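You operate a simulated robot arm through the tools that you are given. There is no shell and no other tool. Be economical: measure what you need, move in short steps, check, and stop when the job is done.

The job below is to be done with a simulated two-armed robot. You get a single attempt, and the scene is never put back.

TASK
Hold the purple plastic clamp block on the top of the wooden bag table steady with one hand and flip the white cam lever the other way with the other. Put the green sponge on the top of the black bar bench away on the shelf of the pale wood side table. Fetch the blue paint bottle and stand it on top of the teal roller. Do these in any order. Set down upright: blue paint bottle.

Only the result counts: the job must be done as asked and must still hold three seconds after the hand-in. Knocking over, shifting, dropping, spilling or breaking anything else fails it.

THE ROBOT
Two 7-joint arms with four-finger grippers on one trunk, on a base that drives. Base frame: it is fixed to the floor where the robot stands at the start and does not move with it; the origin is under the middle of the robot, x ahead of it, y to its left, z up; the surface under the hand at the start is at about z = 0.86. Units: m, rad, N and s.
The left shoulder is at the start at [0.04, 0.181, 1.154], the right one opposite. With the tool pointing down near the work surface each hand reaches from about 0.32 to 0.84 m from the robot's upright axis, wherever it stands, measured 20 degrees to its own side. Places, roughly: blue paint bottle [0.75, -5, 1.25]; green sponge [0.75, -3.25, 1]; purple plastic clamp block (17x8x11 cm) [0.5, 0.1, 0.9]; shelf of the pale wood side table [-1.8, 1.3, 0.4]; teal roller [0.75, -4.75, 1]; white cam lever [0.5, 0.1, 0.9]. Payload 3.67 kg a hand.
The TCP of each hand is the grasp point between the finger pads, 0.028 m short of the fingertips. In the tool frame z runs along the fingers and y along their closing line. Largest opening 0.112 m; the body of the gripper starts 0.073 m behind the TCP.
Orientation is told as [roll, pitch, yaw] about the base's x, y, z axes, in that order, counted from this pose: with the fingers straight down and closing along the base's y, the tool's x points along the base's -x, its y along +y and its z along -z.

THE INTERFACE
- The arms move only by the tool nudge_tool. It takes "left_steps", "right_steps" or both (then of equal length, played together; a hand with none holds still); each is a list of rows, each an object (a shift or turn left out is 0, a gripper value left out holds the last) with "delta_pos": the shift along the tool's x, y, z in m, a list of three; "rotation": the turn, a rotation vector about the tool's x, y, z in rad, a list of three; "grip": the opening in per cent of the stroke, from 0 (shut) to 100 (fully open). In form: [{"delta_pos": [x, y, z], "rotation": [wx, wy, wz], "grip": grip}, ...]. A call has 1 to 10 rows; each row shifts and turns the commanded pose from where the row before left it, along the tool's axes as they then stand. Rows are played at 5 a second. More than 0.05 m and 0.15 rad between two rows, or a gripper value outside its range, and nothing of the call is played. A pose out of reach is approached as far as the arm can. The call stops where the force on the tool passes 40 N (or 10 N more than at its start, if that is more) or the arm is blocked; 0.2 s more then pass. The fingers move at their own pace and stop on an object; they squeeze with about 36 N. The grip force told is the motor's: it shows also when the fingers shut on nothing. Time passes only in rows, and 0.2 s behind the last, so rows that do not move let the fingers close. It gives the time, the measured TCP pose, the force on the tool (base axes), the opening and the grip force at its end, in the units of the frame above (readings bear some noise), with the torque about the TCP (base axes, N m) and any sound that the robot's microphone picked up.
- Cameras (640 x 400 px; columns grow to the right, rows downward): "scene" is now at [0.1067, 0.0116, 1.3837]; the picture's right is [0.13, -0.99, 0.00], its down [-0.57, -0.07, -0.82] and it looks along [0.81, 0.10, -0.57] (base axes); focal length 254 px, centre (320, 200). "left" rides on the left gripper at [0.06, 0.018, -0.104] in its tool frame; the picture's right is [-0.29, 0.96, 0.00], its down [-0.80, -0.24, -0.55] and it looks along [-0.53, -0.16, 0.83] (tool axes); focal length 234 px, centre (320, 200). "right" rides on the right gripper at [0.06, -0.018, -0.104] in its tool frame; the picture's right is [0.29, 0.96, 0.00], its down [-0.80, 0.24, -0.55] and it looks along [-0.53, 0.16, 0.83] (tool axes); focal length 234 px, centre (320, 200). There is no depth. A picture from a camera that has moved, and an enlarged one, comes with that camera's place and axes in the base frame and with its lens.
- get_image(camera): a new picture of that camera. It takes no simulated time.
- slide_trunk(by): slides the trunk up (or, below 0, down) by that many m; the arms and the scene camera ride with it, the base frame stays. It gives what a move gives, with no picture.
- drive_base(legs): drives the robot by 1 to 6 legs, each [ahead, left, turn to the left] in m, m and rad, along the robot's own axes; the way and the turn of a leg run together, so that a leg with both is an arc; at most 1.5 m and 3.142 rad a leg. The arms and the cameras ride along, it lands a little off, and it stops where it bumps. It gives what a move gives.
- turn_head(pan, tilt): turns the head with the scene camera to pan (to the left, within 1.501 rad either way) and tilt (down, from -0.506 to 1.204), counted from straight ahead of the robot. It gives what a move gives.
- inspect(camera, box): a new picture of the part [left, top, right, bottom] of that camera's present view, enlarged. It takes no simulated time.
- sign_off(): hands the job in; it is judged then, once.

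Work in short steps. Places have to be worked out from the pictures, the camera data and where the tool is seen: move nearer, look again, correct. Check each grasp and each placing, and mend what went wrong. You have 165 turns and 138 pictures in all, those below and enlarged ones among them. Open the grippers and draw the arms clear of the work before you hand the job in, unless the task says otherwise; then end with one line.

The tools are called after "Call:" as name(argument=value, ...) on one line, values as JSON. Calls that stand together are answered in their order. nudge_tool: Moves the arms, as the interface text tells. Its arguments: {"type":"object","properties":{"left_steps":{"type":"array"},"right_steps":{"type":"array"}},"required":[]} The other tools are called the same way: slide_trunk (by) slides the trunk up or down; drive_base (legs) drives the base; turn_head (pan, tilt) turns the head that bears the scene camera; get_image (camera) takes a picture; inspect (camera, box) takes an enlarged picture of a part of a camera's view; sign_off () hands the job in.

At the start:

```text
time: 0.0
left_tool_pos: [0.4331, 0.2636, 1.2046]
left_tcp_rot: [0.0, 0.0, 0.0]
left_contact_force: [0.0, -0.1, 0.6]
left_moment: [-0.02, 0.0, 0.01]
left_opening: 0.112
left_finger_force: 0.0
right_tool_pos: [0.5664, -0.1479, 1.2479]
right_tcp_rot: [0.001, -0.001, 0.0]
right_contact_force: [0.4, 0.7, -0.1]
right_moment: [0.01, -0.01, -0.01]
right_opening: 0.1121
right_finger_force: 0.2
trunk travel left (down, up): [-0.275, 0.239]
robot x, y, heading: [-0.0015, 0.0005, 0.001]
head pan, tilt: [0.126, 0.609]
```

scene: 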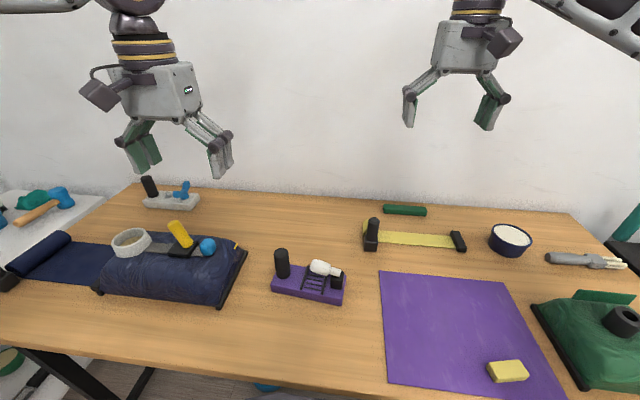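
right: 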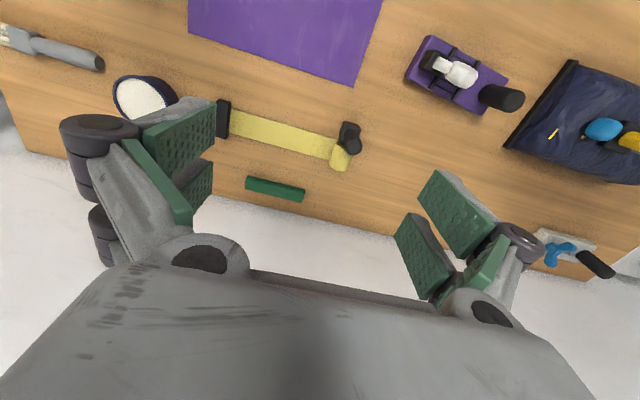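
left: 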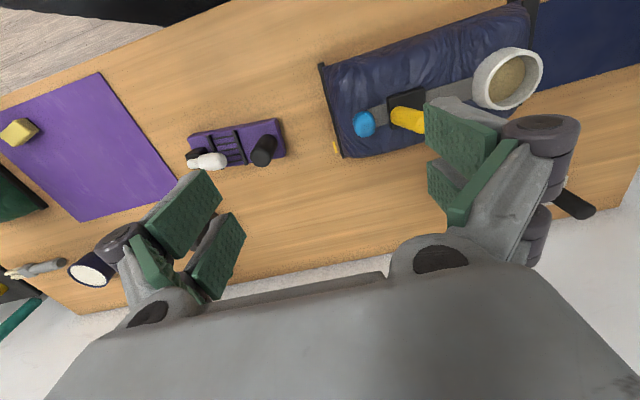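

The purple clamp with its white lever sits ahead of the robot; I enlarge it to understand its mechanism.

Call:
inspect(camera="scene", box=[250, 230, 370, 320])

Call:
inspect(camera="left", box=[170, 100, 300, 185])

Call:
inspect(camera="right", box=[390, 20, 540, 120])

```text
4.44 times, centred on (310, 275) of scene
camera zoom: at [0.1067, 0.0116, 1.3837], right [0.13, -0.99, 0.0], down [-0.57, -0.07, -0.82], along [0.81, 0.1, -0.57], focal length 1127 px, centre (364, -133)
```

zoom: 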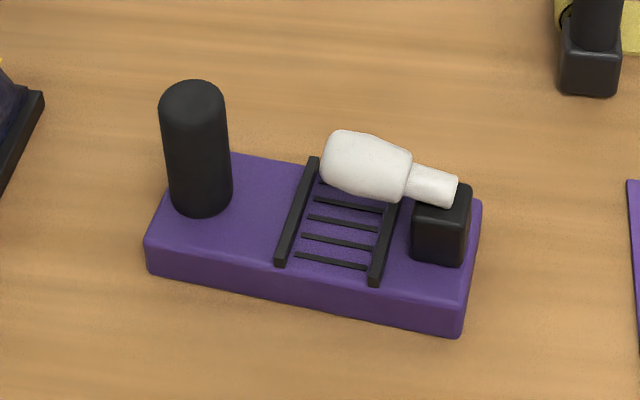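

```text
4.71 times, centred on (235, 142) of left
camera zoom: at [0.3728, 0.2821, 1.3103], right [0.29, 0.96, 0.0], down [0.8, -0.24, 0.55], along [0.53, -0.16, -0.83], focal length 1102 px, centre (720, 471)
```

zoom: 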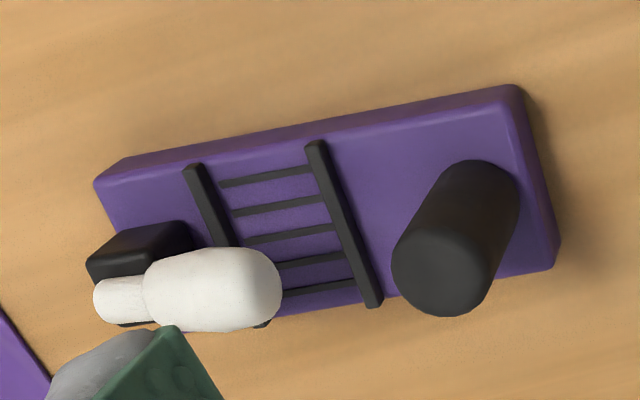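

```text
4.00 times, centred on (465, 70) of right
camera zoom: at [0.5055, -0.1647, 1.3518], right [-0.29, 0.96, 0.0], down [0.8, 0.24, 0.55], along [0.53, 0.16, -0.83], focal length 937 px, centre (-260, 720)
```

zoom: 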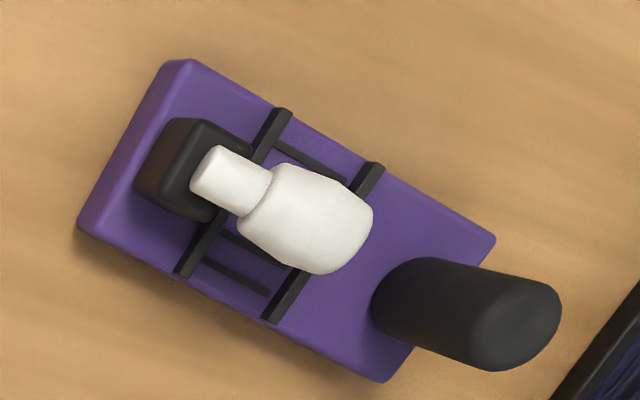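

Triangulating: post top ≈ (0.49, 0.147, 0.965), lever thick end ≈ (0.484, 0.073, 0.938), thin end ≈ (0.469, 0.016, 0.941). I turn the left hand so it closes along base x with its camera on the far left side.

Call:
nudge_tool(left_steps=[{"rotation": [0, 0, 0.15]}, {"rotation": [0, 0, 0.15]}, {"rotation": [0, 0, 0.15]}, {"rotation": [0, 0, 0.15]}, {"rotation": [0, 0, 0.15]}, {"rotation": [0, 0, 0.15]}, {"rotation": [0, 0, 0.15]}, {"rotation": [0, 0, 0.15]}, {"rotation": [0, 0, 0.15]}, {"rotation": [0, 0, 0.15]}])

```text
time: 2.2
left_tool_pos: [0.4331, 0.2642, 1.2051]
left_tcp_rot: [0.002, 0.0, -1.501]
left_contact_force: [-0.5, 0.3, -0.9]
left_moment: [-0.04, -0.02, 0.02]
left_opening: 0.1123
left_finger_force: 0.1
right_tool_pos: [0.5662, -0.1471, 1.2478]
right_tcp_rot: [0.0, 0.0, 0.0]
right_contact_force: [-0.3, -0.6, -0.1]
right_moment: [0.01, 0.01, 0.0]
right_opening: 0.1119
right_finger_force: 0.0
trunk travel left (down, up): [-0.275, 0.239]
robot x, y, heading: [-0.0051, 0.0016, -0.001]
head pan, tilt: [0.126, 0.609]
```

Yaw is at -1.5; now I move over the post, staying at z ≈ 1.08.

Call:
nudge_tool(left_steps=[{"delta_pos": [-0.03, 0.012, 0.02]}, {"delta_pos": [-0.03, 0.012, 0.02]}, {"delta_pos": [-0.03, 0.012, 0.03]}, {"delta_pos": [-0.03, 0.012, 0.03]}, {}])

Call:
get_image(camera="left")

Call:
inspect(camera="scene", box=[220, 180, 380, 320])

```text
time: 3.4
left_tool_pos: [0.4889, 0.1479, 1.1051]
left_tcp_rot: [0.002, -0.001, -1.499]
left_contact_force: [-0.4, 0.1, 0.7]
left_moment: [0.0, -0.01, 0.02]
left_opening: 0.1119
left_finger_force: 0.1
right_tool_pos: [0.5642, -0.1466, 1.249]
right_tcp_rot: [0.001, 0.001, 0.001]
right_contact_force: [-0.6, -0.9, 0.2]
right_moment: [0.01, -0.04, 0.03]
right_opening: 0.1118
right_finger_force: 0.1
trunk travel left (down, up): [-0.275, 0.239]
robot x, y, heading: [-0.002, -0.0017, -0.003]
head pan, tilt: [0.126, 0.609]
```

```text
131 pictures are left
camera left: at [0.5015, 0.2098, 1.2111], right [0.98, -0.22, 0.0], down [-0.18, -0.81, 0.55], along [-0.12, -0.54, -0.83], focal length 234 px, centre (320, 200)
```

left: 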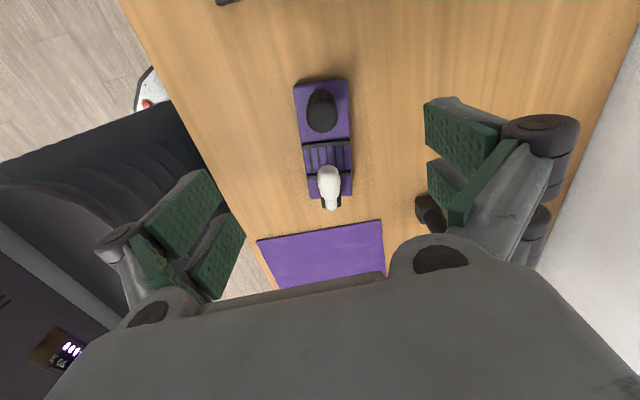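

```text
2.86 times, centred on (300, 250) of scene
camera zoom: at [0.1056, 0.0125, 1.3838], right [0.13, -0.99, 0.0], down [-0.57, -0.07, -0.82], along [0.81, 0.1, -0.57], focal length 724 px, centre (377, 57)
```

zoom: 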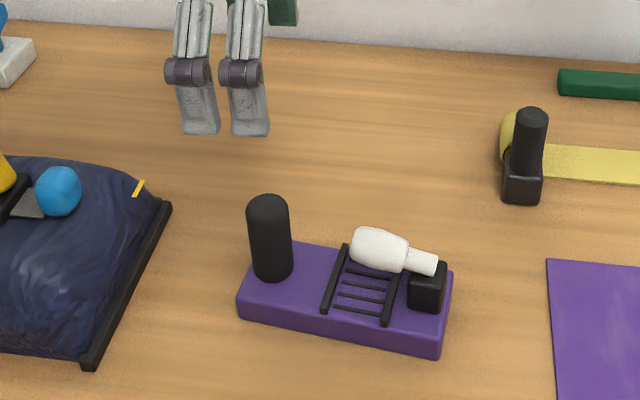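

The post lies centrally under the hand, at (0.4915, 0.150). I descend to TCP z ≈ 0.94 with the hand open.

Call:
nudge_tool(left_steps=[{"delta_pos": [0.002, 0.002, 0.04]}, {"delta_pos": [0, 0, 0.04]}, {"delta_pos": [0, 0, 0.04]}, {"delta_pos": [0, 0, 0.035]}, {"delta_pos": [0, 0, 0.01]}, {}])

Call:
get_image(camera="left")

Call:
inspect(camera="scene", box=[220, 180, 380, 320])

```text
time: 4.8
left_tool_pos: [0.4908, 0.1506, 0.9399]
left_tcp_rot: [-0.001, -0.001, -1.497]
left_contact_force: [-0.3, -0.3, -0.1]
left_moment: [-0.03, 0.0, 0.0]
left_opening: 0.112
left_finger_force: 0.1
right_tool_pos: [0.5672, -0.1475, 1.2489]
right_tcp_rot: [0.001, 0.0, 0.0]
right_contact_force: [0.7, -0.4, -0.1]
right_moment: [-0.01, 0.02, -0.02]
right_opening: 0.112
right_finger_force: 0.1
trunk travel left (down, up): [-0.275, 0.239]
robot x, y, heading: [-0.0004, -0.0017, -0.001]
head pan, tilt: [0.126, 0.609]
```

```text
129 pictures are left
camera left: at [0.5043, 0.2111, 1.0457], right [0.98, -0.22, 0.0], down [-0.18, -0.81, 0.55], along [-0.12, -0.54, -0.83], focal length 234 px, centre (320, 200)
```

left: 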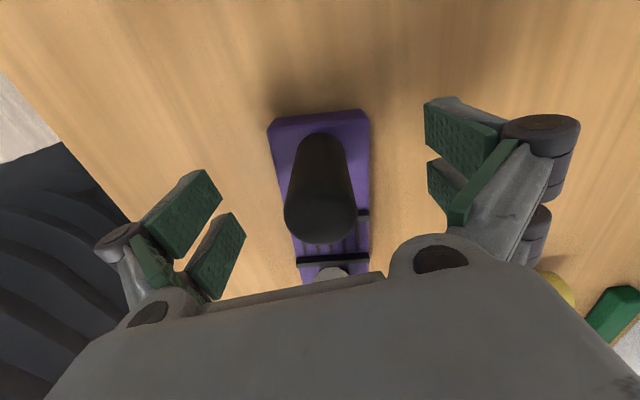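

```text
2.86 times, centred on (300, 250) of scene
camera zoom: at [0.1069, 0.0116, 1.3837], right [0.13, -0.99, 0.0], down [-0.57, -0.07, -0.82], along [0.81, 0.1, -0.57], focal length 724 px, centre (377, 57)
```

zoom: 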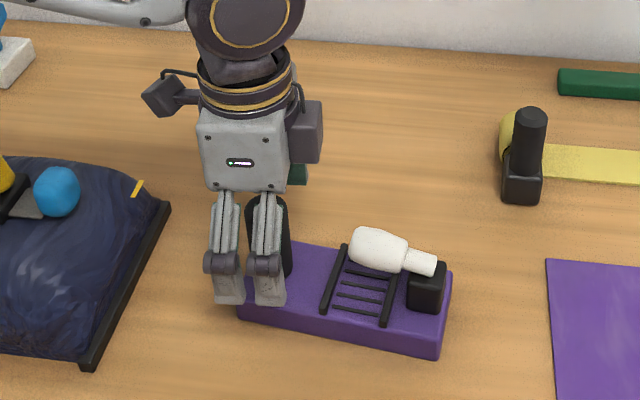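

The post is between the pads; I close the left hand on it.

Call:
nudge_tool(left_steps=[{"grip": 50}, {"grip": 20}, {"grip": 0}, {}, {}])

Call:
inspect(camera="scene", box=[220, 180, 380, 320])

```text
time: 6.0
left_tool_pos: [0.4921, 0.15, 0.9397]
left_tcp_rot: [-0.001, 0.001, -1.498]
left_contact_force: [-0.4, 1.0, 0.0]
left_moment: [-0.06, 0.01, -0.03]
left_opening: 0.0323
left_finger_force: 36.3
right_tool_pos: [0.5655, -0.1479, 1.2489]
right_tcp_rot: [0.001, -0.001, 0.0]
right_contact_force: [-0.1, 1.2, -0.3]
right_moment: [0.01, -0.02, -0.04]
right_opening: 0.1119
right_finger_force: 0.0
trunk travel left (down, up): [-0.275, 0.239]
robot x, y, heading: [0.0009, -0.0013, 0.0]
head pan, tilt: [0.126, 0.609]
```

```text
2.86 times, centred on (300, 250) of scene
camera zoom: at [0.1067, 0.0116, 1.3837], right [0.13, -0.99, 0.0], down [-0.57, -0.07, -0.82], along [0.81, 0.1, -0.57], focal length 724 px, centre (377, 57)
```

zoom: 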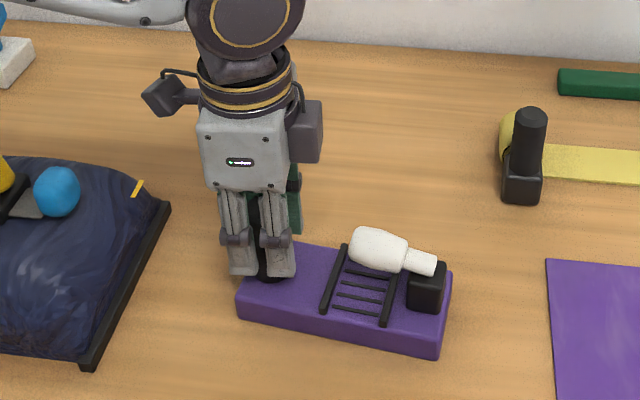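

The post is held (opening 32 mm). Now I turn the right hand to close along x with its camera on the right side, then look at the lever closely.

Call:
nudge_tool(right_steps=[{"rotation": [0, 0, -0.15]}, {"rotation": [0, 0, -0.15]}, {"rotation": [0, 0, -0.15]}, {"rotation": [0, 0, -0.15]}, {"rotation": [0, 0, -0.15]}, {"rotation": [0, 0, -0.15]}, {"rotation": [0, 0, -0.15]}, {"rotation": [0, 0, -0.15]}, {"rotation": [0, 0, -0.15]}, {"rotation": [0, 0, -0.15]}])

Call:
nudge_tool(right_steps=[{"delta_pos": [-0.02, 0.02, 0.04], "grip": 40}, {"delta_pos": [-0.02, 0.02, 0.04]}, {"delta_pos": [-0.02, 0.02, 0.04]}, {"delta_pos": [-0.02, 0.025, 0.04]}, {}])

Call:
get_image(camera="right")

```text
time: 8.2
left_tool_pos: [0.4906, 0.1498, 0.9408]
left_tcp_rot: [0.001, 0.001, -1.499]
left_contact_force: [0.0, 3.0, 2.7]
left_moment: [-0.33, 0.0, -0.09]
left_opening: 0.0325
left_finger_force: 36.2
right_tool_pos: [0.3676, -0.0393, 1.1858]
right_tcp_rot: [-0.001, 0.0, 1.493]
right_contact_force: [-0.1, 0.0, -0.4]
right_moment: [-0.03, -0.01, -0.03]
right_opening: 0.1122
right_finger_force: 0.1
right hand out of reach, approached as far as the arm can: row 6, 7, 8, 9, 10
trunk travel left (down, up): [-0.275, 0.239]
robot x, y, heading: [0.0026, 0.003, 0.005]
head pan, tilt: [0.126, 0.609]
```

```text
refused: row 4 steps farther than a row can; nothing moved
```

```text
126 pictures are left
camera right: at [0.3794, -0.0997, 1.2893], right [-0.98, -0.21, 0.0], down [-0.18, 0.81, 0.55], along [-0.12, 0.54, -0.83], focal length 234 px, centre (320, 200)
```

right: 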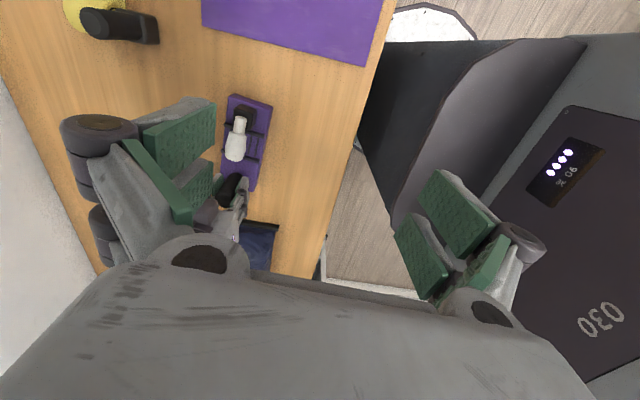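

The right arm strayed during the turn (out of reach there); a still row will show where the commanded pose stands.

Call:
nudge_tool(right_steps=[{"delta_pos": [-0.01, 0, 0.0], "grip": 40}, {}])

```text
time: 8.8
left_tool_pos: [0.4908, 0.1506, 0.9402]
left_tcp_rot: [-0.001, 0.001, -1.498]
left_contact_force: [0.4, -0.2, 0.8]
left_moment: [-0.23, 0.03, -0.07]
left_opening: 0.0325
left_finger_force: 35.8
right_tool_pos: [0.3683, -0.0305, 1.1854]
right_tcp_rot: [-0.001, -0.002, 1.499]
right_contact_force: [0.0, 0.2, -0.3]
right_moment: [-0.01, -0.01, 0.0]
right_opening: 0.0445
right_finger_force: 0.1
trunk travel left (down, up): [-0.275, 0.239]
robot x, y, heading: [0.0026, 0.0009, -0.002]
head pan, tilt: [0.126, 0.609]
```

Moves start from the measured pose. I move the right hand to about (0.47, -0.05, 1.08) to see the lever from close.

Call:
nudge_tool(right_steps=[{"delta_pos": [0.005, -0.025, 0.026]}, {"delta_pos": [0.005, -0.025, 0.026]}, {"delta_pos": [0.005, -0.025, 0.026]}, {"delta_pos": [0.005, -0.025, 0.026]}, {}])

Call:
get_image(camera="right")

```text
time: 10.0
left_tool_pos: [0.4908, 0.1501, 0.94]
left_tcp_rot: [0.0, -0.001, -1.497]
left_contact_force: [-0.9, 0.5, -0.3]
left_moment: [0.15, 0.04, 0.06]
left_opening: 0.0325
left_finger_force: 36.0
right_tool_pos: [0.3804, -0.025, 1.0954]
right_tcp_rot: [-0.001, 0.001, 1.494]
right_contact_force: [0.6, 0.1, 0.5]
right_moment: [-0.01, 0.0, -0.02]
right_opening: 0.0449
right_finger_force: 0.0
right hand out of reach, approached as far as the arm can: row 1, 2, 3, 4
trunk travel left (down, up): [-0.275, 0.239]
robot x, y, heading: [0.001, 0.0004, -0.002]
head pan, tilt: [0.126, 0.609]
```

```text
125 pictures are left
camera right: at [0.3941, -0.0842, 1.1988], right [-0.98, -0.21, 0.0], down [-0.18, 0.81, 0.55], along [-0.12, 0.54, -0.83], focal length 234 px, centre (320, 200)
```

right: 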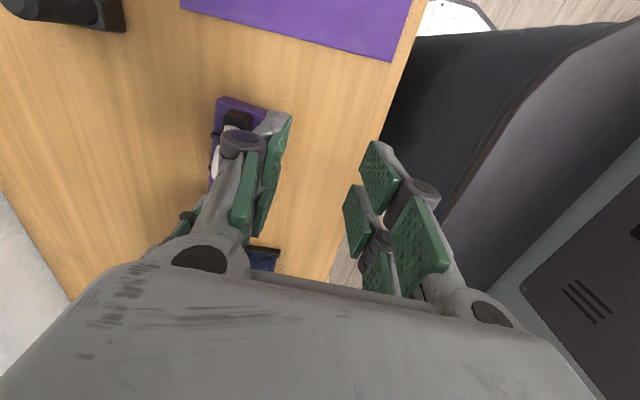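

Yaw +1.5 does not suit the right arm near the centreline. I rotate it back toward yaw ≈ 0.15 while here, then go over.

Call:
nudge_tool(right_steps=[{"rotation": [0, 0, 0.15], "grip": 0}, {"rotation": [0, 0, 0.15]}, {"rotation": [0, 0, 0.15]}, {"rotation": [0, 0, 0.15]}, {"rotation": [0, 0, 0.15]}, {"rotation": [0, 0, 0.15]}, {"rotation": [0, 0, 0.15]}, {"rotation": [0, 0, 0.15]}, {"rotation": [0, 0, 0.14]}, {}])

Call:
get_image(camera="right")

```text
time: 12.2
left_tool_pos: [0.4899, 0.1505, 0.9415]
left_tcp_rot: [0.0, 0.002, -1.498]
left_contact_force: [0.5, 0.7, 0.2]
left_moment: [-0.01, 0.04, 0.02]
left_opening: 0.0325
left_finger_force: 36.5
right_tool_pos: [0.3804, -0.0244, 1.095]
right_tcp_rot: [0.0, 0.0, 0.157]
right_contact_force: [0.6, -0.2, 0.4]
right_moment: [0.01, 0.01, -0.03]
right_opening: 0.0
right_finger_force: 36.0
trunk travel left (down, up): [-0.275, 0.239]
robot x, y, heading: [-0.0015, -0.0029, 0.003]
head pan, tilt: [0.126, 0.609]
```

```text
124 pictures are left
camera right: at [0.3244, -0.0514, 1.1991], right [-0.44, 0.9, 0.0], down [0.75, 0.36, 0.55], along [0.5, 0.24, -0.83], focal length 234 px, centre (320, 200)
```

right: 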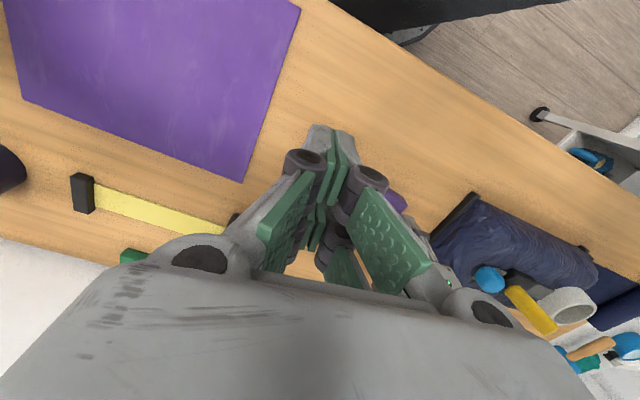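

I open the right hand so its camera can see between the fingers toward the lever.

Call:
nudge_tool(right_steps=[{"grip": 100}, {"delta_pos": [0.01, -0.01, 0]}, {}, {}])

Call:
inspect(camera="right", box=[220, 100, 440, 270])

```text
time: 13.2
left_tool_pos: [0.491, 0.1488, 0.9405]
left_tcp_rot: [-0.001, 0.0, -1.498]
left_contact_force: [-0.1, -1.3, -0.1]
left_moment: [0.04, -0.02, -0.03]
left_opening: 0.0324
left_finger_force: 36.3
right_tool_pos: [0.3729, -0.037, 1.0959]
right_tcp_rot: [0.0, 0.0, 0.159]
right_contact_force: [-0.2, -0.2, 0.6]
right_moment: [0.01, 0.0, -0.02]
right_opening: 0.1114
right_finger_force: 0.1
trunk travel left (down, up): [-0.275, 0.239]
robot x, y, heading: [0.0003, -0.0004, -0.001]
head pan, tilt: [0.126, 0.609]
```

```text
2.35 times, centred on (330, 185) of right
camera zoom: at [0.3159, -0.0629, 1.1987], right [-0.44, 0.9, 0.0], down [0.75, 0.36, 0.55], along [0.5, 0.24, -0.83], focal length 551 px, centre (296, 235)
```

zoom: 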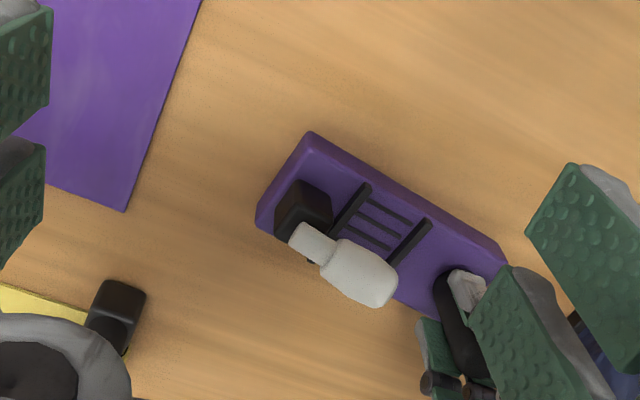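

Lever seems nearly parallel to the block, thin end over the black cube. I align the right hand's yaw to the block (-0.1) and lean it (roll +0.5) so its body stays clear of the left hand.

Call:
nudge_tool(right_steps=[{"rotation": [0, 0, 0.13], "grip": 0}, {"rotation": [0, 0, 0.13]}, {"rotation": [-0.13, 0, 0]}, {"rotation": [-0.13, 0, 0]}, {"rotation": [-0.13, 0, 0]}, {"rotation": [-0.13, 0, 0]}, {}])

```text
time: 14.8
left_tool_pos: [0.4903, 0.1499, 0.9404]
left_tcp_rot: [0.001, 0.001, -1.498]
left_contact_force: [1.1, -2.1, 0.6]
left_moment: [0.22, -0.03, -0.01]
left_opening: 0.0322
left_finger_force: 35.9
right_tool_pos: [0.3718, -0.0362, 1.0952]
right_tcp_rot: [0.523, 0.001, -0.101]
right_contact_force: [0.8, -0.2, 0.5]
right_moment: [-0.02, -0.01, 0.01]
right_opening: 0.0
right_finger_force: 35.3
trunk travel left (down, up): [-0.275, 0.239]
robot x, y, heading: [0.0021, -0.0004, -0.006]
head pan, tilt: [0.126, 0.609]
```

Orientation set. I slide the closed fingertips in to a spot just in front (-x side) of the thick part of the lever.

Call:
nudge_tool(right_steps=[{"delta_pos": [-0.01, 0.001, 0.0343]}, {"delta_pos": [-0.01, 0.001, 0.0343]}, {"delta_pos": [-0.01, 0.001, 0.0343]}, {"delta_pos": [-0.01, 0.001, 0.0343]}, {"delta_pos": [-0.01, 0.001, 0.0343]}, {}])

Call:
inspect(camera="scene", box=[230, 180, 390, 320])

Call:
get_image(camera="right")

```text
time: 16.2
left_tool_pos: [0.4908, 0.1497, 0.9409]
left_tcp_rot: [0.002, 0.001, -1.499]
left_contact_force: [-1.3, -0.9, -0.1]
left_moment: [0.23, 0.01, -0.01]
left_opening: 0.0323
left_finger_force: 35.7
right_tool_pos: [0.4311, 0.0466, 0.949]
right_tcp_rot: [0.52, -0.001, -0.101]
right_contact_force: [0.0, -0.2, 0.1]
right_moment: [0.0, 0.0, -0.02]
right_opening: 0.0
right_finger_force: 36.1
trunk travel left (down, up): [-0.275, 0.239]
robot x, y, heading: [-0.0042, -0.0025, 0.001]
head pan, tilt: [0.126, 0.609]
```

```text
2.86 times, centred on (310, 250) of scene
camera zoom: at [0.1066, 0.0116, 1.3837], right [0.13, -0.99, 0.0], down [-0.57, -0.07, -0.82], along [0.81, 0.1, -0.57], focal length 724 px, centre (349, 57)
```

zoom: 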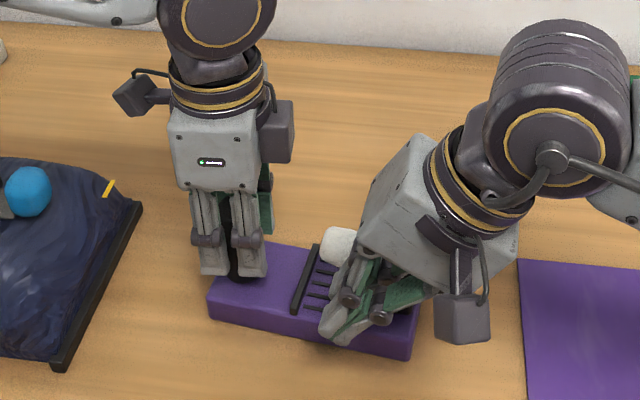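

```text
121 pictures are left
camera right: at [0.365, -0.0124, 1.0299], right [-0.2, 0.86, 0.48], down [0.79, -0.15, 0.6], along [0.58, 0.5, -0.64], focal length 234 px, centre (320, 200)
```

right: 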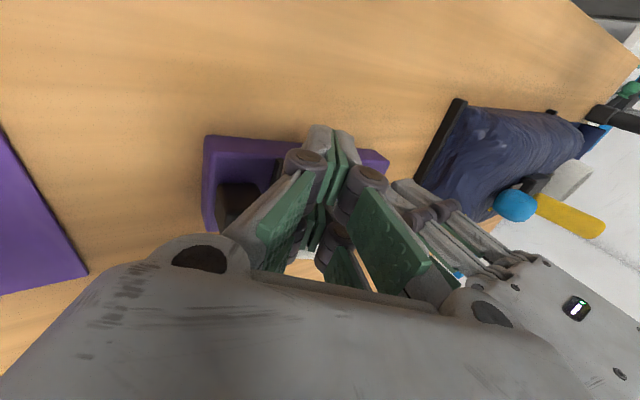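

The fingertips stand in front of the lever. I push gently in +x in small steps to probe for a vertical hinge.

Call:
nudge_tool(right_steps=[{"delta_pos": [-0.008, 0, 0]}, {"delta_pos": [-0.008, 0, 0]}, {"delta_pos": [-0.008, 0, 0]}, {"delta_pos": [-0.006, 0, 0]}, {"delta_pos": [-0.006, 0, 0]}, {}])

Call:
inspect(camera="scene", box=[230, 180, 390, 320])

```text
time: 17.6
left_tool_pos: [0.4919, 0.1495, 0.9395]
left_tcp_rot: [0.003, 0.0, -1.497]
left_contact_force: [11.3, -2.3, -0.7]
left_moment: [-0.17, -0.26, 0.65]
left_opening: 0.0311
left_finger_force: 36.4
right_tool_pos: [0.4664, 0.044, 0.95]
right_tcp_rot: [0.52, 0.0, -0.1]
right_contact_force: [-10.9, 2.6, 2.0]
right_moment: [0.03, 0.03, 0.25]
right_opening: 0.0
right_finger_force: 35.6
trunk travel left (down, up): [-0.275, 0.239]
robot x, y, heading: [-0.0022, -0.0012, -0.002]
head pan, tilt: [0.126, 0.609]
```

```text
2.86 times, centred on (310, 250) of scene
camera zoom: at [0.1064, 0.0114, 1.3838], right [0.13, -0.99, 0.0], down [-0.57, -0.07, -0.82], along [0.81, 0.1, -0.57], focal length 724 px, centre (349, 57)
```

zoom: 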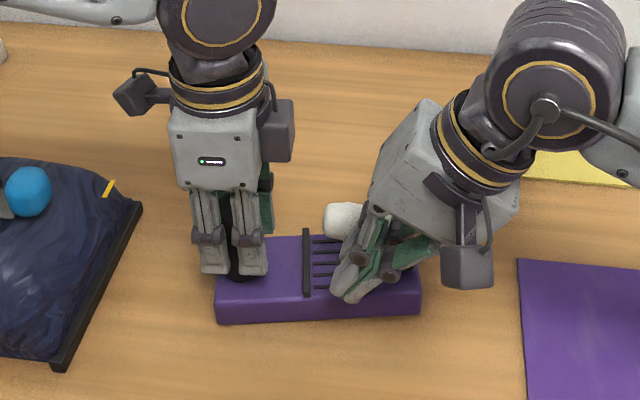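

The block yawed about the post instead of the lever swinging, so this direction is not the hinge's. I back off and look.

Call:
nudge_tool(right_steps=[{"delta_pos": [0.02, 0, 0]}, {"delta_pos": [0.03, 0, 0]}, {"delta_pos": [0.02, 0, -0.04]}, {"delta_pos": [0.0, -0.02, -0.04]}, {"delta_pos": [0.0, -0.03, -0.04]}, {"delta_pos": [0.0, -0.04, -0.02]}, {}])

Call:
inspect(camera="scene", box=[260, 220, 370, 300])

Call:
get_image(camera="right")

```text
time: 19.2
left_tool_pos: [0.4901, 0.1509, 0.9411]
left_tcp_rot: [0.0, -0.002, -1.499]
left_contact_force: [-0.9, -2.1, 2.7]
left_moment: [0.23, -0.03, -0.05]
left_opening: 0.0311
left_finger_force: 36.5
right_tool_pos: [0.3823, -0.0946, 1.0273]
right_tcp_rot: [0.522, 0.0, -0.1]
right_contact_force: [-0.1, 0.5, 0.3]
right_moment: [0.02, 0.02, 0.02]
right_opening: 0.0
right_finger_force: 36.2
trunk travel left (down, up): [-0.275, 0.239]
robot x, y, heading: [0.0049, 0.0022, -0.003]
head pan, tilt: [0.126, 0.609]
```

```text
5.00 times, centred on (315, 260) of scene
camera zoom: at [0.1062, 0.0119, 1.3838], right [0.13, -0.99, 0.0], down [-0.57, -0.07, -0.82], along [0.81, 0.1, -0.57], focal length 1268 px, centre (345, -100)
```

zoom: 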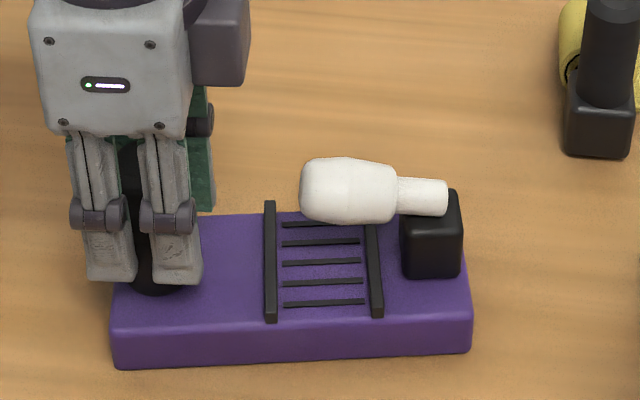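

```text
118 pictures are left
camera right: at [0.3158, -0.1553, 1.1074], right [-0.2, 0.86, 0.48], down [0.79, -0.15, 0.6], along [0.58, 0.5, -0.64], focal length 234 px, centre (320, 200)
```

right: 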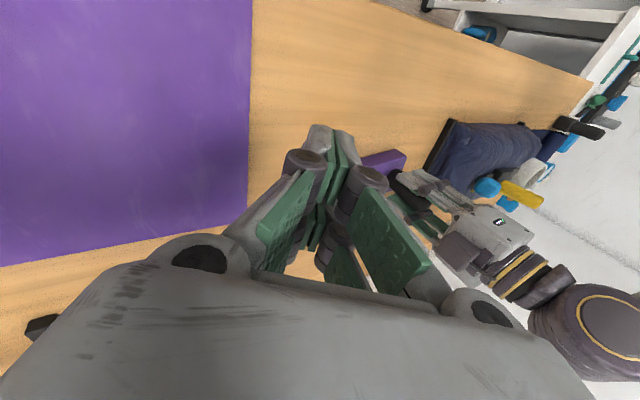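

Now it's clear: the lever lies along the block and hinges over the black cube about a horizontal axis. The block turned about 17° about the post, so I turn the left hand by -0.29 rad to bring it back.

Call:
nudge_tool(left_steps=[{"rotation": [0, 0, 0.06]}, {"rotation": [0, 0, 0.06]}, {"rotation": [0, 0, 0.06]}, {"rotation": [0, 0, 0.06]}, {"rotation": [0, 0, 0.05]}, {}])

Call:
inspect(camera="scene", box=[260, 220, 370, 300])

```text
time: 20.6
left_tool_pos: [0.4916, 0.148, 0.9394]
left_tcp_rot: [0.003, 0.001, -1.791]
left_contact_force: [-2.1, 0.2, 11.7]
left_moment: [0.11, 0.18, 0.16]
left_opening: 0.031
left_finger_force: 35.8
right_tool_pos: [0.3819, -0.0959, 1.027]
right_tcp_rot: [0.52, -0.001, -0.101]
right_contact_force: [0.0, -0.4, -0.1]
right_moment: [0.01, -0.01, 0.01]
right_opening: 0.0
right_finger_force: 35.8
trunk travel left (down, up): [-0.275, 0.239]
robot x, y, heading: [-0.0014, 0.0002, 0.006]
head pan, tilt: [0.126, 0.609]
```

```text
5.00 times, centred on (315, 260) of scene
camera zoom: at [0.1055, 0.0114, 1.3839], right [0.13, -0.99, 0.0], down [-0.57, -0.07, -0.82], along [0.81, 0.1, -0.57], focal length 1268 px, centre (345, -100)
```

zoom: 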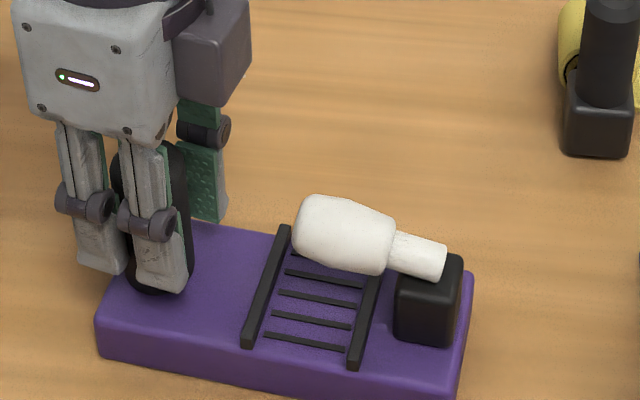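

The block is back to its old orientation. To flip the lever I'll point the right hand forward (fingers ≈ +x), straddle the lever from above and below, and roll the wrist. First I un-lean and move out a bit.

Call:
nudge_tool(right_steps=[{"rotation": [0.13, 0, 0]}, {"rotation": [0.13, 0, 0]}, {"rotation": [0.13, 0, 0]}, {"rotation": [0.13, 0, 0]}, {"rotation": [0, 0, -0.1]}, {"delta_pos": [-0.03, -0.015, -0.01]}, {"delta_pos": [-0.03, -0.015, -0.01]}, {"delta_pos": [-0.03, -0.015, -0.01]}, {}])

Call:
nudge_tool(right_steps=[{"rotation": [0, -0.15, 0]}, {"rotation": [0, -0.15, 0]}, {"rotation": [0, -0.15, 0]}, {"rotation": [0, -0.15, 0]}, {"rotation": [0, -0.15, 0]}, {"rotation": [0, -0.15, 0]}, {"rotation": [0, -0.15, 0]}, {"rotation": [0, -0.15, 0]}, {}])

```text
time: 22.6
left_tool_pos: [0.491, 0.148, 0.9407]
left_tcp_rot: [0.003, 0.0, -1.786]
left_contact_force: [-0.5, 1.9, 15.7]
left_moment: [0.01, 0.08, 0.2]
left_opening: 0.0307
left_finger_force: 36.4
right_tool_pos: [0.4728, -0.1407, 1.0571]
right_tcp_rot: [0.001, 0.001, 0.0]
right_contact_force: [0.2, 0.7, -0.4]
right_moment: [0.01, -0.03, 0.02]
right_opening: 0.0002
right_finger_force: 35.9
trunk travel left (down, up): [-0.275, 0.239]
robot x, y, heading: [-0.0011, -0.001, -0.002]
head pan, tilt: [0.126, 0.609]
```

```text
time: 24.6
left_tool_pos: [0.4903, 0.1493, 0.9406]
left_tcp_rot: [0.001, 0.001, -1.789]
left_contact_force: [1.5, 0.4, 14.6]
left_moment: [0.04, 0.01, 0.11]
left_opening: 0.0314
left_finger_force: 36.7
right_tool_pos: [0.5106, -0.1218, 1.0597]
right_tcp_rot: [0.001, -1.2, -0.001]
right_contact_force: [-0.8, 0.2, 0.5]
right_moment: [0.03, 0.0, -0.03]
right_opening: 0.0
right_finger_force: 36.2
right hand out of reach, approached as far as the arm can: row 6, 7, 8
trunk travel left (down, up): [-0.275, 0.239]
robot x, y, heading: [0.0, 0.002, 0.001]
head pan, tilt: [0.126, 0.609]
```

Forward pointing works at pitch -1.2, though close in. I try the wrist roll here (tool z negative) to learn its range.

Call:
nudge_tool(right_steps=[{"rotation": [0, 0, -0.15]}, {"rotation": [0, 0, -0.15]}, {"rotation": [0, 0, -0.15]}, {"rotation": [0, 0, -0.15]}, {"rotation": [0, 0, -0.15]}, {"rotation": [0, 0, -0.15]}, {"rotation": [0, 0, -0.15]}, {"rotation": [0, 0, -0.15]}, {"rotation": [0, 0, -0.15]}, {}])

Call:
get_image(camera="scene")

```text
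time: 26.8
left_tool_pos: [0.4915, 0.1488, 0.94]
left_tcp_rot: [0.002, 0.0, -1.787]
left_contact_force: [0.4, 0.8, 14.3]
left_moment: [-0.01, -0.03, 0.11]
left_opening: 0.0311
left_finger_force: 36.0
right_tool_pos: [0.5129, -0.1225, 1.0584]
right_tcp_rot: [-1.191, -0.203, 1.488]
right_contact_force: [-0.1, 0.4, -0.2]
right_moment: [0.0, 0.0, 0.04]
right_opening: 0.0002
right_finger_force: 35.9
trunk travel left (down, up): [-0.275, 0.239]
robot x, y, heading: [0.0006, -0.0003, 0.003]
head pan, tilt: [0.126, 0.609]
```

```text
116 pictures are left
camera scene: at [0.1056, 0.0112, 1.3838], right [0.13, -0.99, 0.0], down [-0.57, -0.07, -0.82], along [0.81, 0.1, -0.57], focal length 254 px, centre (320, 200)
```

scene: 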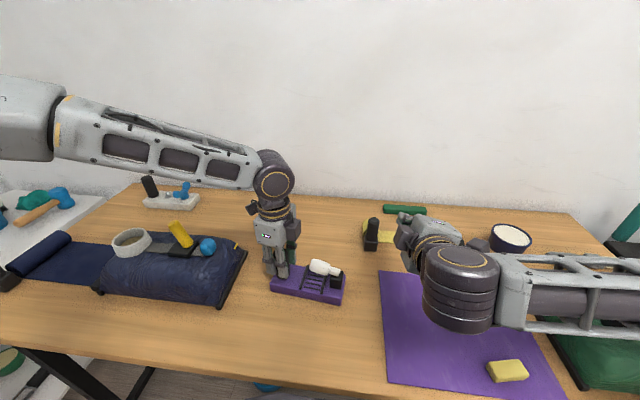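

The roll works. But approaching the lever from -x needs more room, so I'll release the left hand, lift it, back the base by 0.15 m and regrip.

Call:
nudge_tool(left_steps=[{"grip": 100}, {}, {}, {"delta_pos": [0, 0, -0.03]}, {"delta_pos": [0, 0, -0.04]}, {"delta_pos": [0, 0, -0.04]}, {}])

Call:
drive_base(legs=[[-0.15, 0, 0]])

Call:
inspect(camera="scene", box=[240, 160, 400, 280])

Call:
get_image(camera="left")

```text
time: 28.4
left_tool_pos: [0.493, 0.1501, 1.0503]
left_tcp_rot: [-0.001, 0.002, -1.789]
left_contact_force: [0.1, 0.6, 0.4]
left_moment: [0.02, 0.0, 0.01]
left_opening: 0.112
left_finger_force: 0.1
right_tool_pos: [0.513, -0.1218, 1.0564]
right_tcp_rot: [-1.19, -0.206, 1.488]
right_contact_force: [0.8, -0.5, -0.5]
right_moment: [0.0, -0.03, -0.03]
right_opening: 0.0
right_finger_force: 35.6
trunk travel left (down, up): [-0.275, 0.239]
robot x, y, heading: [-0.0015, 0.0011, -0.0]
head pan, tilt: [0.126, 0.609]
```

```text
time: 29.8
left_tool_pos: [0.3423, 0.1504, 1.0509]
left_tcp_rot: [0.001, -0.001, -1.788]
left_contact_force: [0.8, 0.5, -1.1]
left_moment: [0.01, -0.05, 0.02]
left_opening: 0.1121
left_finger_force: 0.0
right_tool_pos: [0.3612, -0.122, 1.0577]
right_tcp_rot: [-1.192, -0.208, 1.489]
right_contact_force: [-1.3, 0.4, 1.1]
right_moment: [-0.02, -0.05, 0.0]
right_opening: 0.0001
right_finger_force: 35.8
trunk travel left (down, up): [-0.275, 0.239]
robot x, y, heading: [-0.1443, 0.0024, -0.004]
head pan, tilt: [0.126, 0.609]
```

```text
3.33 times, centred on (320, 220) of scene
camera zoom: at [-0.0431, 0.0115, 1.3837], right [0.13, -0.99, 0.0], down [-0.57, -0.07, -0.82], along [0.81, 0.1, -0.57], focal length 845 px, centre (320, 133)
```

zoom: 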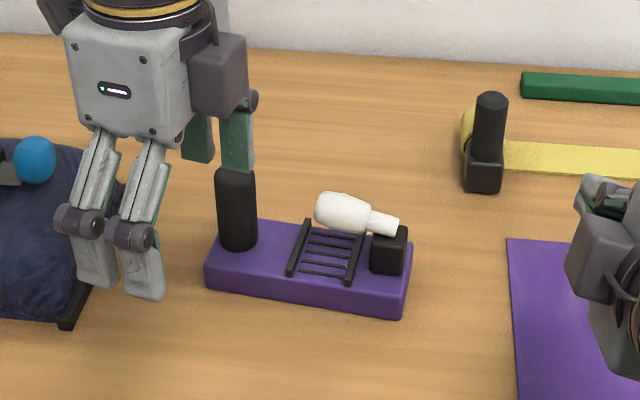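

```text
114 pictures are left
camera left: at [0.3723, 0.205, 1.156], right [0.87, -0.49, 0.0], down [-0.41, -0.73, 0.55], along [-0.27, -0.48, -0.83], focal length 234 px, centre (320, 200)
```

left: 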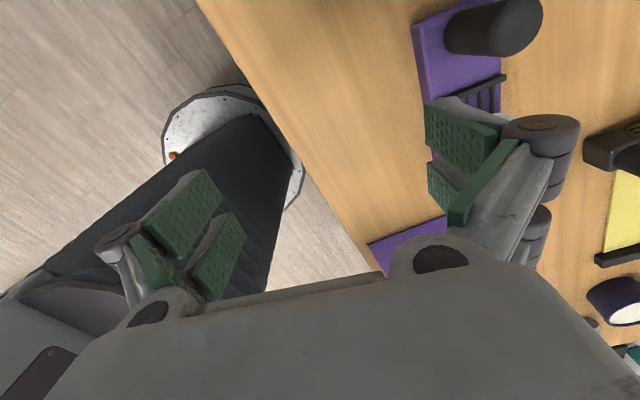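

The block is back at its original spot (corners match to ~2 mm). I bring the left hand back over the post at yaw ≈ -1.57.

Call:
nudge_tool(left_steps=[{"rotation": [0, 0, -0.11]}, {"rotation": [0, 0, -0.108]}, {"delta_pos": [0, 0.04, 0]}, {"delta_pos": [0, 0.04, 0]}, {"delta_pos": [0, 0.04, 0]}, {"delta_pos": [-0.002, 0.029, 0]}, {}])

Call:
get_image(camera="left")

```text
time: 31.4
left_tool_pos: [0.4789, 0.159, 1.0503]
left_tcp_rot: [0.003, -0.002, -1.569]
left_contact_force: [0.7, 0.3, 0.8]
left_moment: [0.0, -0.01, 0.0]
left_opening: 0.1118
left_finger_force: 0.0
left hand out of reach, approached as far as the arm can: row 6
right_tool_pos: [0.3616, -0.1208, 1.0575]
right_tcp_rot: [-1.192, -0.206, 1.488]
right_contact_force: [-0.2, -0.9, -0.1]
right_moment: [-0.01, -0.04, 0.02]
right_opening: 0.0
right_finger_force: 35.9
trunk travel left (down, up): [-0.275, 0.239]
robot x, y, heading: [-0.1522, -0.0024, -0.002]
head pan, tilt: [0.126, 0.609]
```

```text
113 pictures are left
camera left: at [0.4969, 0.2184, 1.156], right [0.96, -0.29, 0.0], down [-0.24, -0.8, 0.55], along [-0.16, -0.53, -0.83], focal length 234 px, centre (320, 200)
```

left: 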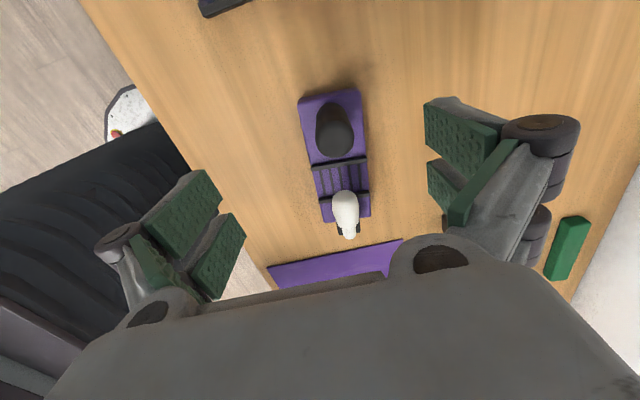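

The reach is limited at this yaw; I turn the left hand to yaw ≈ -1.2 and finish the alignment to (0.491, 0.148).

Call:
nudge_tool(left_steps=[{"rotation": [0, 0, -0.13]}, {"rotation": [0, 0, -0.13]}, {"rotation": [0, 0, -0.13]}, {"delta_pos": [-0.0144, 0.007, 0]}, {}])

Call:
get_image(camera="left")

```text
time: 32.6
left_tool_pos: [0.4793, 0.1574, 1.05]
left_tcp_rot: [0.001, -0.002, -1.178]
left_contact_force: [0.8, -0.2, 0.1]
left_moment: [0.01, -0.03, 0.02]
left_opening: 0.112
left_finger_force: 0.1
left hand out of reach, approached as far as the arm can: row 4
right_tool_pos: [0.3624, -0.1221, 1.0576]
right_tcp_rot: [-1.191, -0.206, 1.488]
right_contact_force: [0.8, -0.7, 0.4]
right_moment: [-0.01, 0.0, -0.02]
right_opening: 0.0
right_finger_force: 35.9
trunk travel left (down, up): [-0.275, 0.239]
robot x, y, heading: [-0.1502, 0.0018, -0.0]
head pan, tilt: [0.126, 0.609]
```

```text
112 pictures are left
camera left: at [0.4732, 0.2209, 1.1556], right [0.99, 0.1, 0.0], down [0.08, -0.83, 0.55], along [0.06, -0.55, -0.83], focal length 234 px, centre (320, 200)
```

left: 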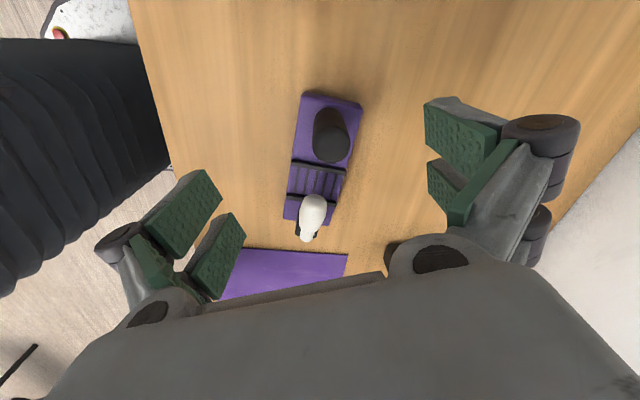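

Still blocked there, so I drive the base forward 0.06 m, which carries the left hand with it.

Call:
drive_base(legs=[[0.05, 0, 0]])

Call:
nudge_tool(left_steps=[{"delta_pos": [-0.002, -0.02, 0]}, {"delta_pos": [0.006, -0.019, 0]}, {}])

```text
time: 33.5
left_tool_pos: [0.5288, 0.1581, 1.0501]
left_tcp_rot: [0.0, 0.001, -1.178]
left_contact_force: [0.4, 0.7, -0.4]
left_moment: [0.03, 0.0, 0.03]
left_opening: 0.1121
left_finger_force: 0.1
right_tool_pos: [0.4119, -0.1216, 1.0574]
right_tcp_rot: [-1.191, -0.205, 1.49]
right_contact_force: [-0.2, 0.4, -0.2]
right_moment: [0.01, 0.02, 0.0]
right_opening: 0.0
right_finger_force: 35.1
trunk travel left (down, up): [-0.275, 0.239]
robot x, y, heading: [-0.1009, -0.0022, 0.003]
head pan, tilt: [0.126, 0.609]
```

```text
time: 34.3
left_tool_pos: [0.4918, 0.1472, 1.0504]
left_tcp_rot: [0.002, 0.001, -1.178]
left_contact_force: [-0.1, -0.3, -0.6]
left_moment: [0.01, 0.0, -0.04]
left_opening: 0.1122
left_finger_force: 0.0
right_tool_pos: [0.4128, -0.1218, 1.0565]
right_tcp_rot: [-1.191, -0.207, 1.488]
right_contact_force: [0.5, 0.7, -0.4]
right_moment: [-0.04, -0.01, 0.03]
right_opening: 0.0
right_finger_force: 35.5
trunk travel left (down, up): [-0.275, 0.239]
robot x, y, heading: [-0.1024, -0.0027, -0.0]
head pan, tilt: [0.126, 0.609]
```

Left hand is at (0.4918, 0.1472). I descend to z ≈ 0.94 and check.

Call:
nudge_tool(left_steps=[{"delta_pos": [0, 0, 0.035]}, {"delta_pos": [0, 0, 0.035]}, {"delta_pos": [0, 0, 0.035]}, {"delta_pos": [0, 0, 0.005]}, {}])

Call:
get_image(camera="left")

```text
time: 35.5
left_tool_pos: [0.4926, 0.1474, 0.9396]
left_tcp_rot: [-0.001, -0.002, -1.178]
left_contact_force: [0.3, 0.4, 0.5]
left_moment: [-0.01, 0.02, -0.01]
left_opening: 0.1121
left_finger_force: 0.0
right_tool_pos: [0.412, -0.1211, 1.059]
right_tcp_rot: [-1.19, -0.205, 1.489]
right_contact_force: [-0.1, -0.8, 0.4]
right_moment: [-0.01, 0.02, -0.01]
right_opening: 0.0
right_finger_force: 35.7
trunk travel left (down, up): [-0.275, 0.239]
robot x, y, heading: [-0.1027, 0.0014, 0.001]
head pan, tilt: [0.126, 0.609]
```

```text
111 pictures are left
camera left: at [0.4851, 0.2104, 1.0451], right [0.99, 0.1, 0.0], down [0.08, -0.83, 0.55], along [0.06, -0.55, -0.83], focal length 234 px, centre (320, 200)
```

left: 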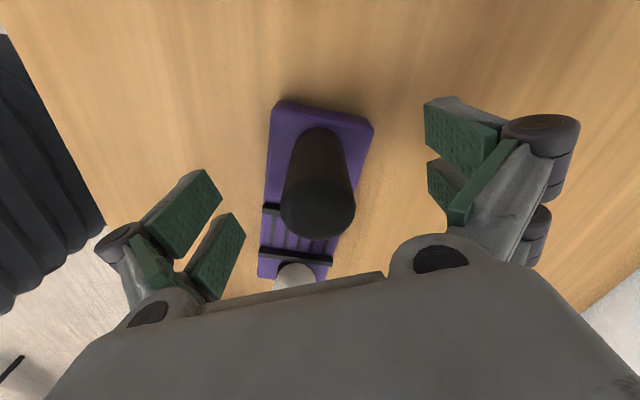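

The post is centred. I close the left hand on it, and move the right hand (open about 45%) to a pre-approach point in front of the lever.

Call:
nudge_tool(left_steps=[{"grip": 50}, {"grip": 20}, {"grip": 0}, {}, {}, {}, {}], right_steps=[{"grip": 45}, {"delta_pos": [-0.0309, 0.025, 0.0028]}, {"delta_pos": [-0.0309, 0.025, 0.0028]}, {"delta_pos": [-0.0309, 0.025, 0.0028]}, {"delta_pos": [-0.0309, 0.025, 0.0028]}, {"delta_pos": [-0.0309, 0.025, 0.0028]}, {}])

Call:
get_image(camera="right")

Call:
inspect(camera="scene", box=[240, 160, 400, 280])

```text
time: 37.1
left_tool_pos: [0.4911, 0.1471, 0.9395]
left_tcp_rot: [0.0, 0.0, -1.178]
left_contact_force: [-0.1, -0.3, -0.6]
left_moment: [0.0, -0.02, -0.06]
left_opening: 0.0311
left_finger_force: 36.0
right_tool_pos: [0.3941, 0.0568, 0.9707]
right_tcp_rot: [-1.19, -0.209, 1.488]
right_contact_force: [0.6, -0.9, 0.6]
right_moment: [0.0, -0.01, 0.01]
right_opening: 0.0503
right_finger_force: 0.0
trunk travel left (down, up): [-0.275, 0.239]
robot x, y, heading: [-0.1009, 0.0052, 0.002]
head pan, tilt: [0.126, 0.609]
```

```text
110 pictures are left
camera right: at [0.2973, -0.0046, 1.0116], right [-0.36, -0.07, -0.93], down [-0.54, 0.83, 0.15], along [0.76, 0.55, -0.34], focal length 234 px, centre (320, 200)
```

right: 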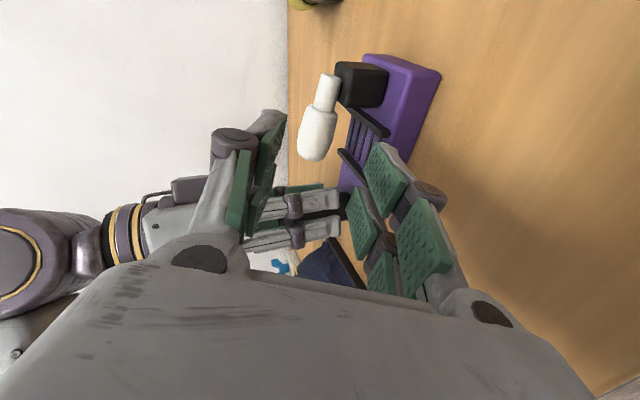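

```text
3.33 times, centred on (320, 220) of scene
camera zoom: at [0.0067, 0.0105, 1.3837], right [0.13, -0.99, 0.0], down [-0.57, -0.07, -0.82], along [0.81, 0.1, -0.57], focal length 845 px, centre (320, 133)
```

zoom: 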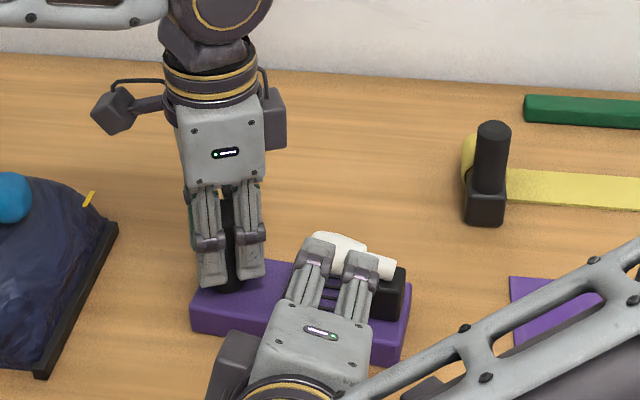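

Right camera puts the thick part at ≈ (0.478, 0.059, 0.938), right on the finger line. I advance along the fingers to straddle it, opening 40%.

Call:
nudge_tool(right_steps=[{"delta_pos": [0, -0.003, 0.0], "grip": 40}, {"delta_pos": [0, 0, 0.03]}, {"delta_pos": [0, 0, 0.03]}, {"delta_pos": [0, 0, 0.015]}, {"delta_pos": [0, 0, 0.01]}, {}])

Call:
get_image(camera="right")

Call:
inspect(camera="scene", box=[240, 160, 400, 280])

```text
time: 38.5
left_tool_pos: [0.4922, 0.1466, 0.9382]
left_tcp_rot: [0.001, -0.001, -1.177]
left_contact_force: [-0.4, 0.4, 0.5]
left_moment: [0.04, 0.02, -0.02]
left_opening: 0.0315
left_finger_force: 35.9
right_tool_pos: [0.4727, 0.0559, 0.9427]
right_tcp_rot: [-1.19, -0.207, 1.49]
right_contact_force: [-0.6, 0.5, -0.4]
right_moment: [0.0, -0.02, -0.01]
right_opening: 0.0449
right_finger_force: 0.0
trunk travel left (down, up): [-0.275, 0.239]
robot x, y, heading: [-0.1023, 0.004, 0.001]
head pan, tilt: [0.126, 0.609]
```

```text
108 pictures are left
camera right: at [0.3777, -0.0049, 0.984], right [-0.36, -0.07, -0.93], down [-0.54, 0.83, 0.15], along [0.76, 0.55, -0.34], focal length 234 px, centre (320, 200)
```

right: 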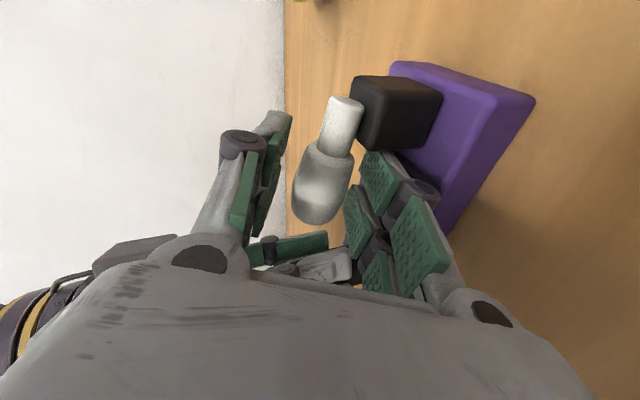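

```text
3.33 times, centred on (320, 220) of scene
camera zoom: at [0.0067, 0.0118, 1.3837], right [0.13, -0.99, 0.0], down [-0.57, -0.07, -0.82], along [0.81, 0.1, -0.57], focal length 845 px, centre (320, 133)
```

zoom: 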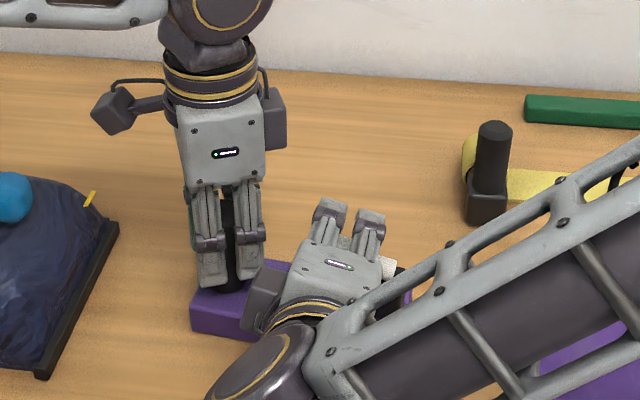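

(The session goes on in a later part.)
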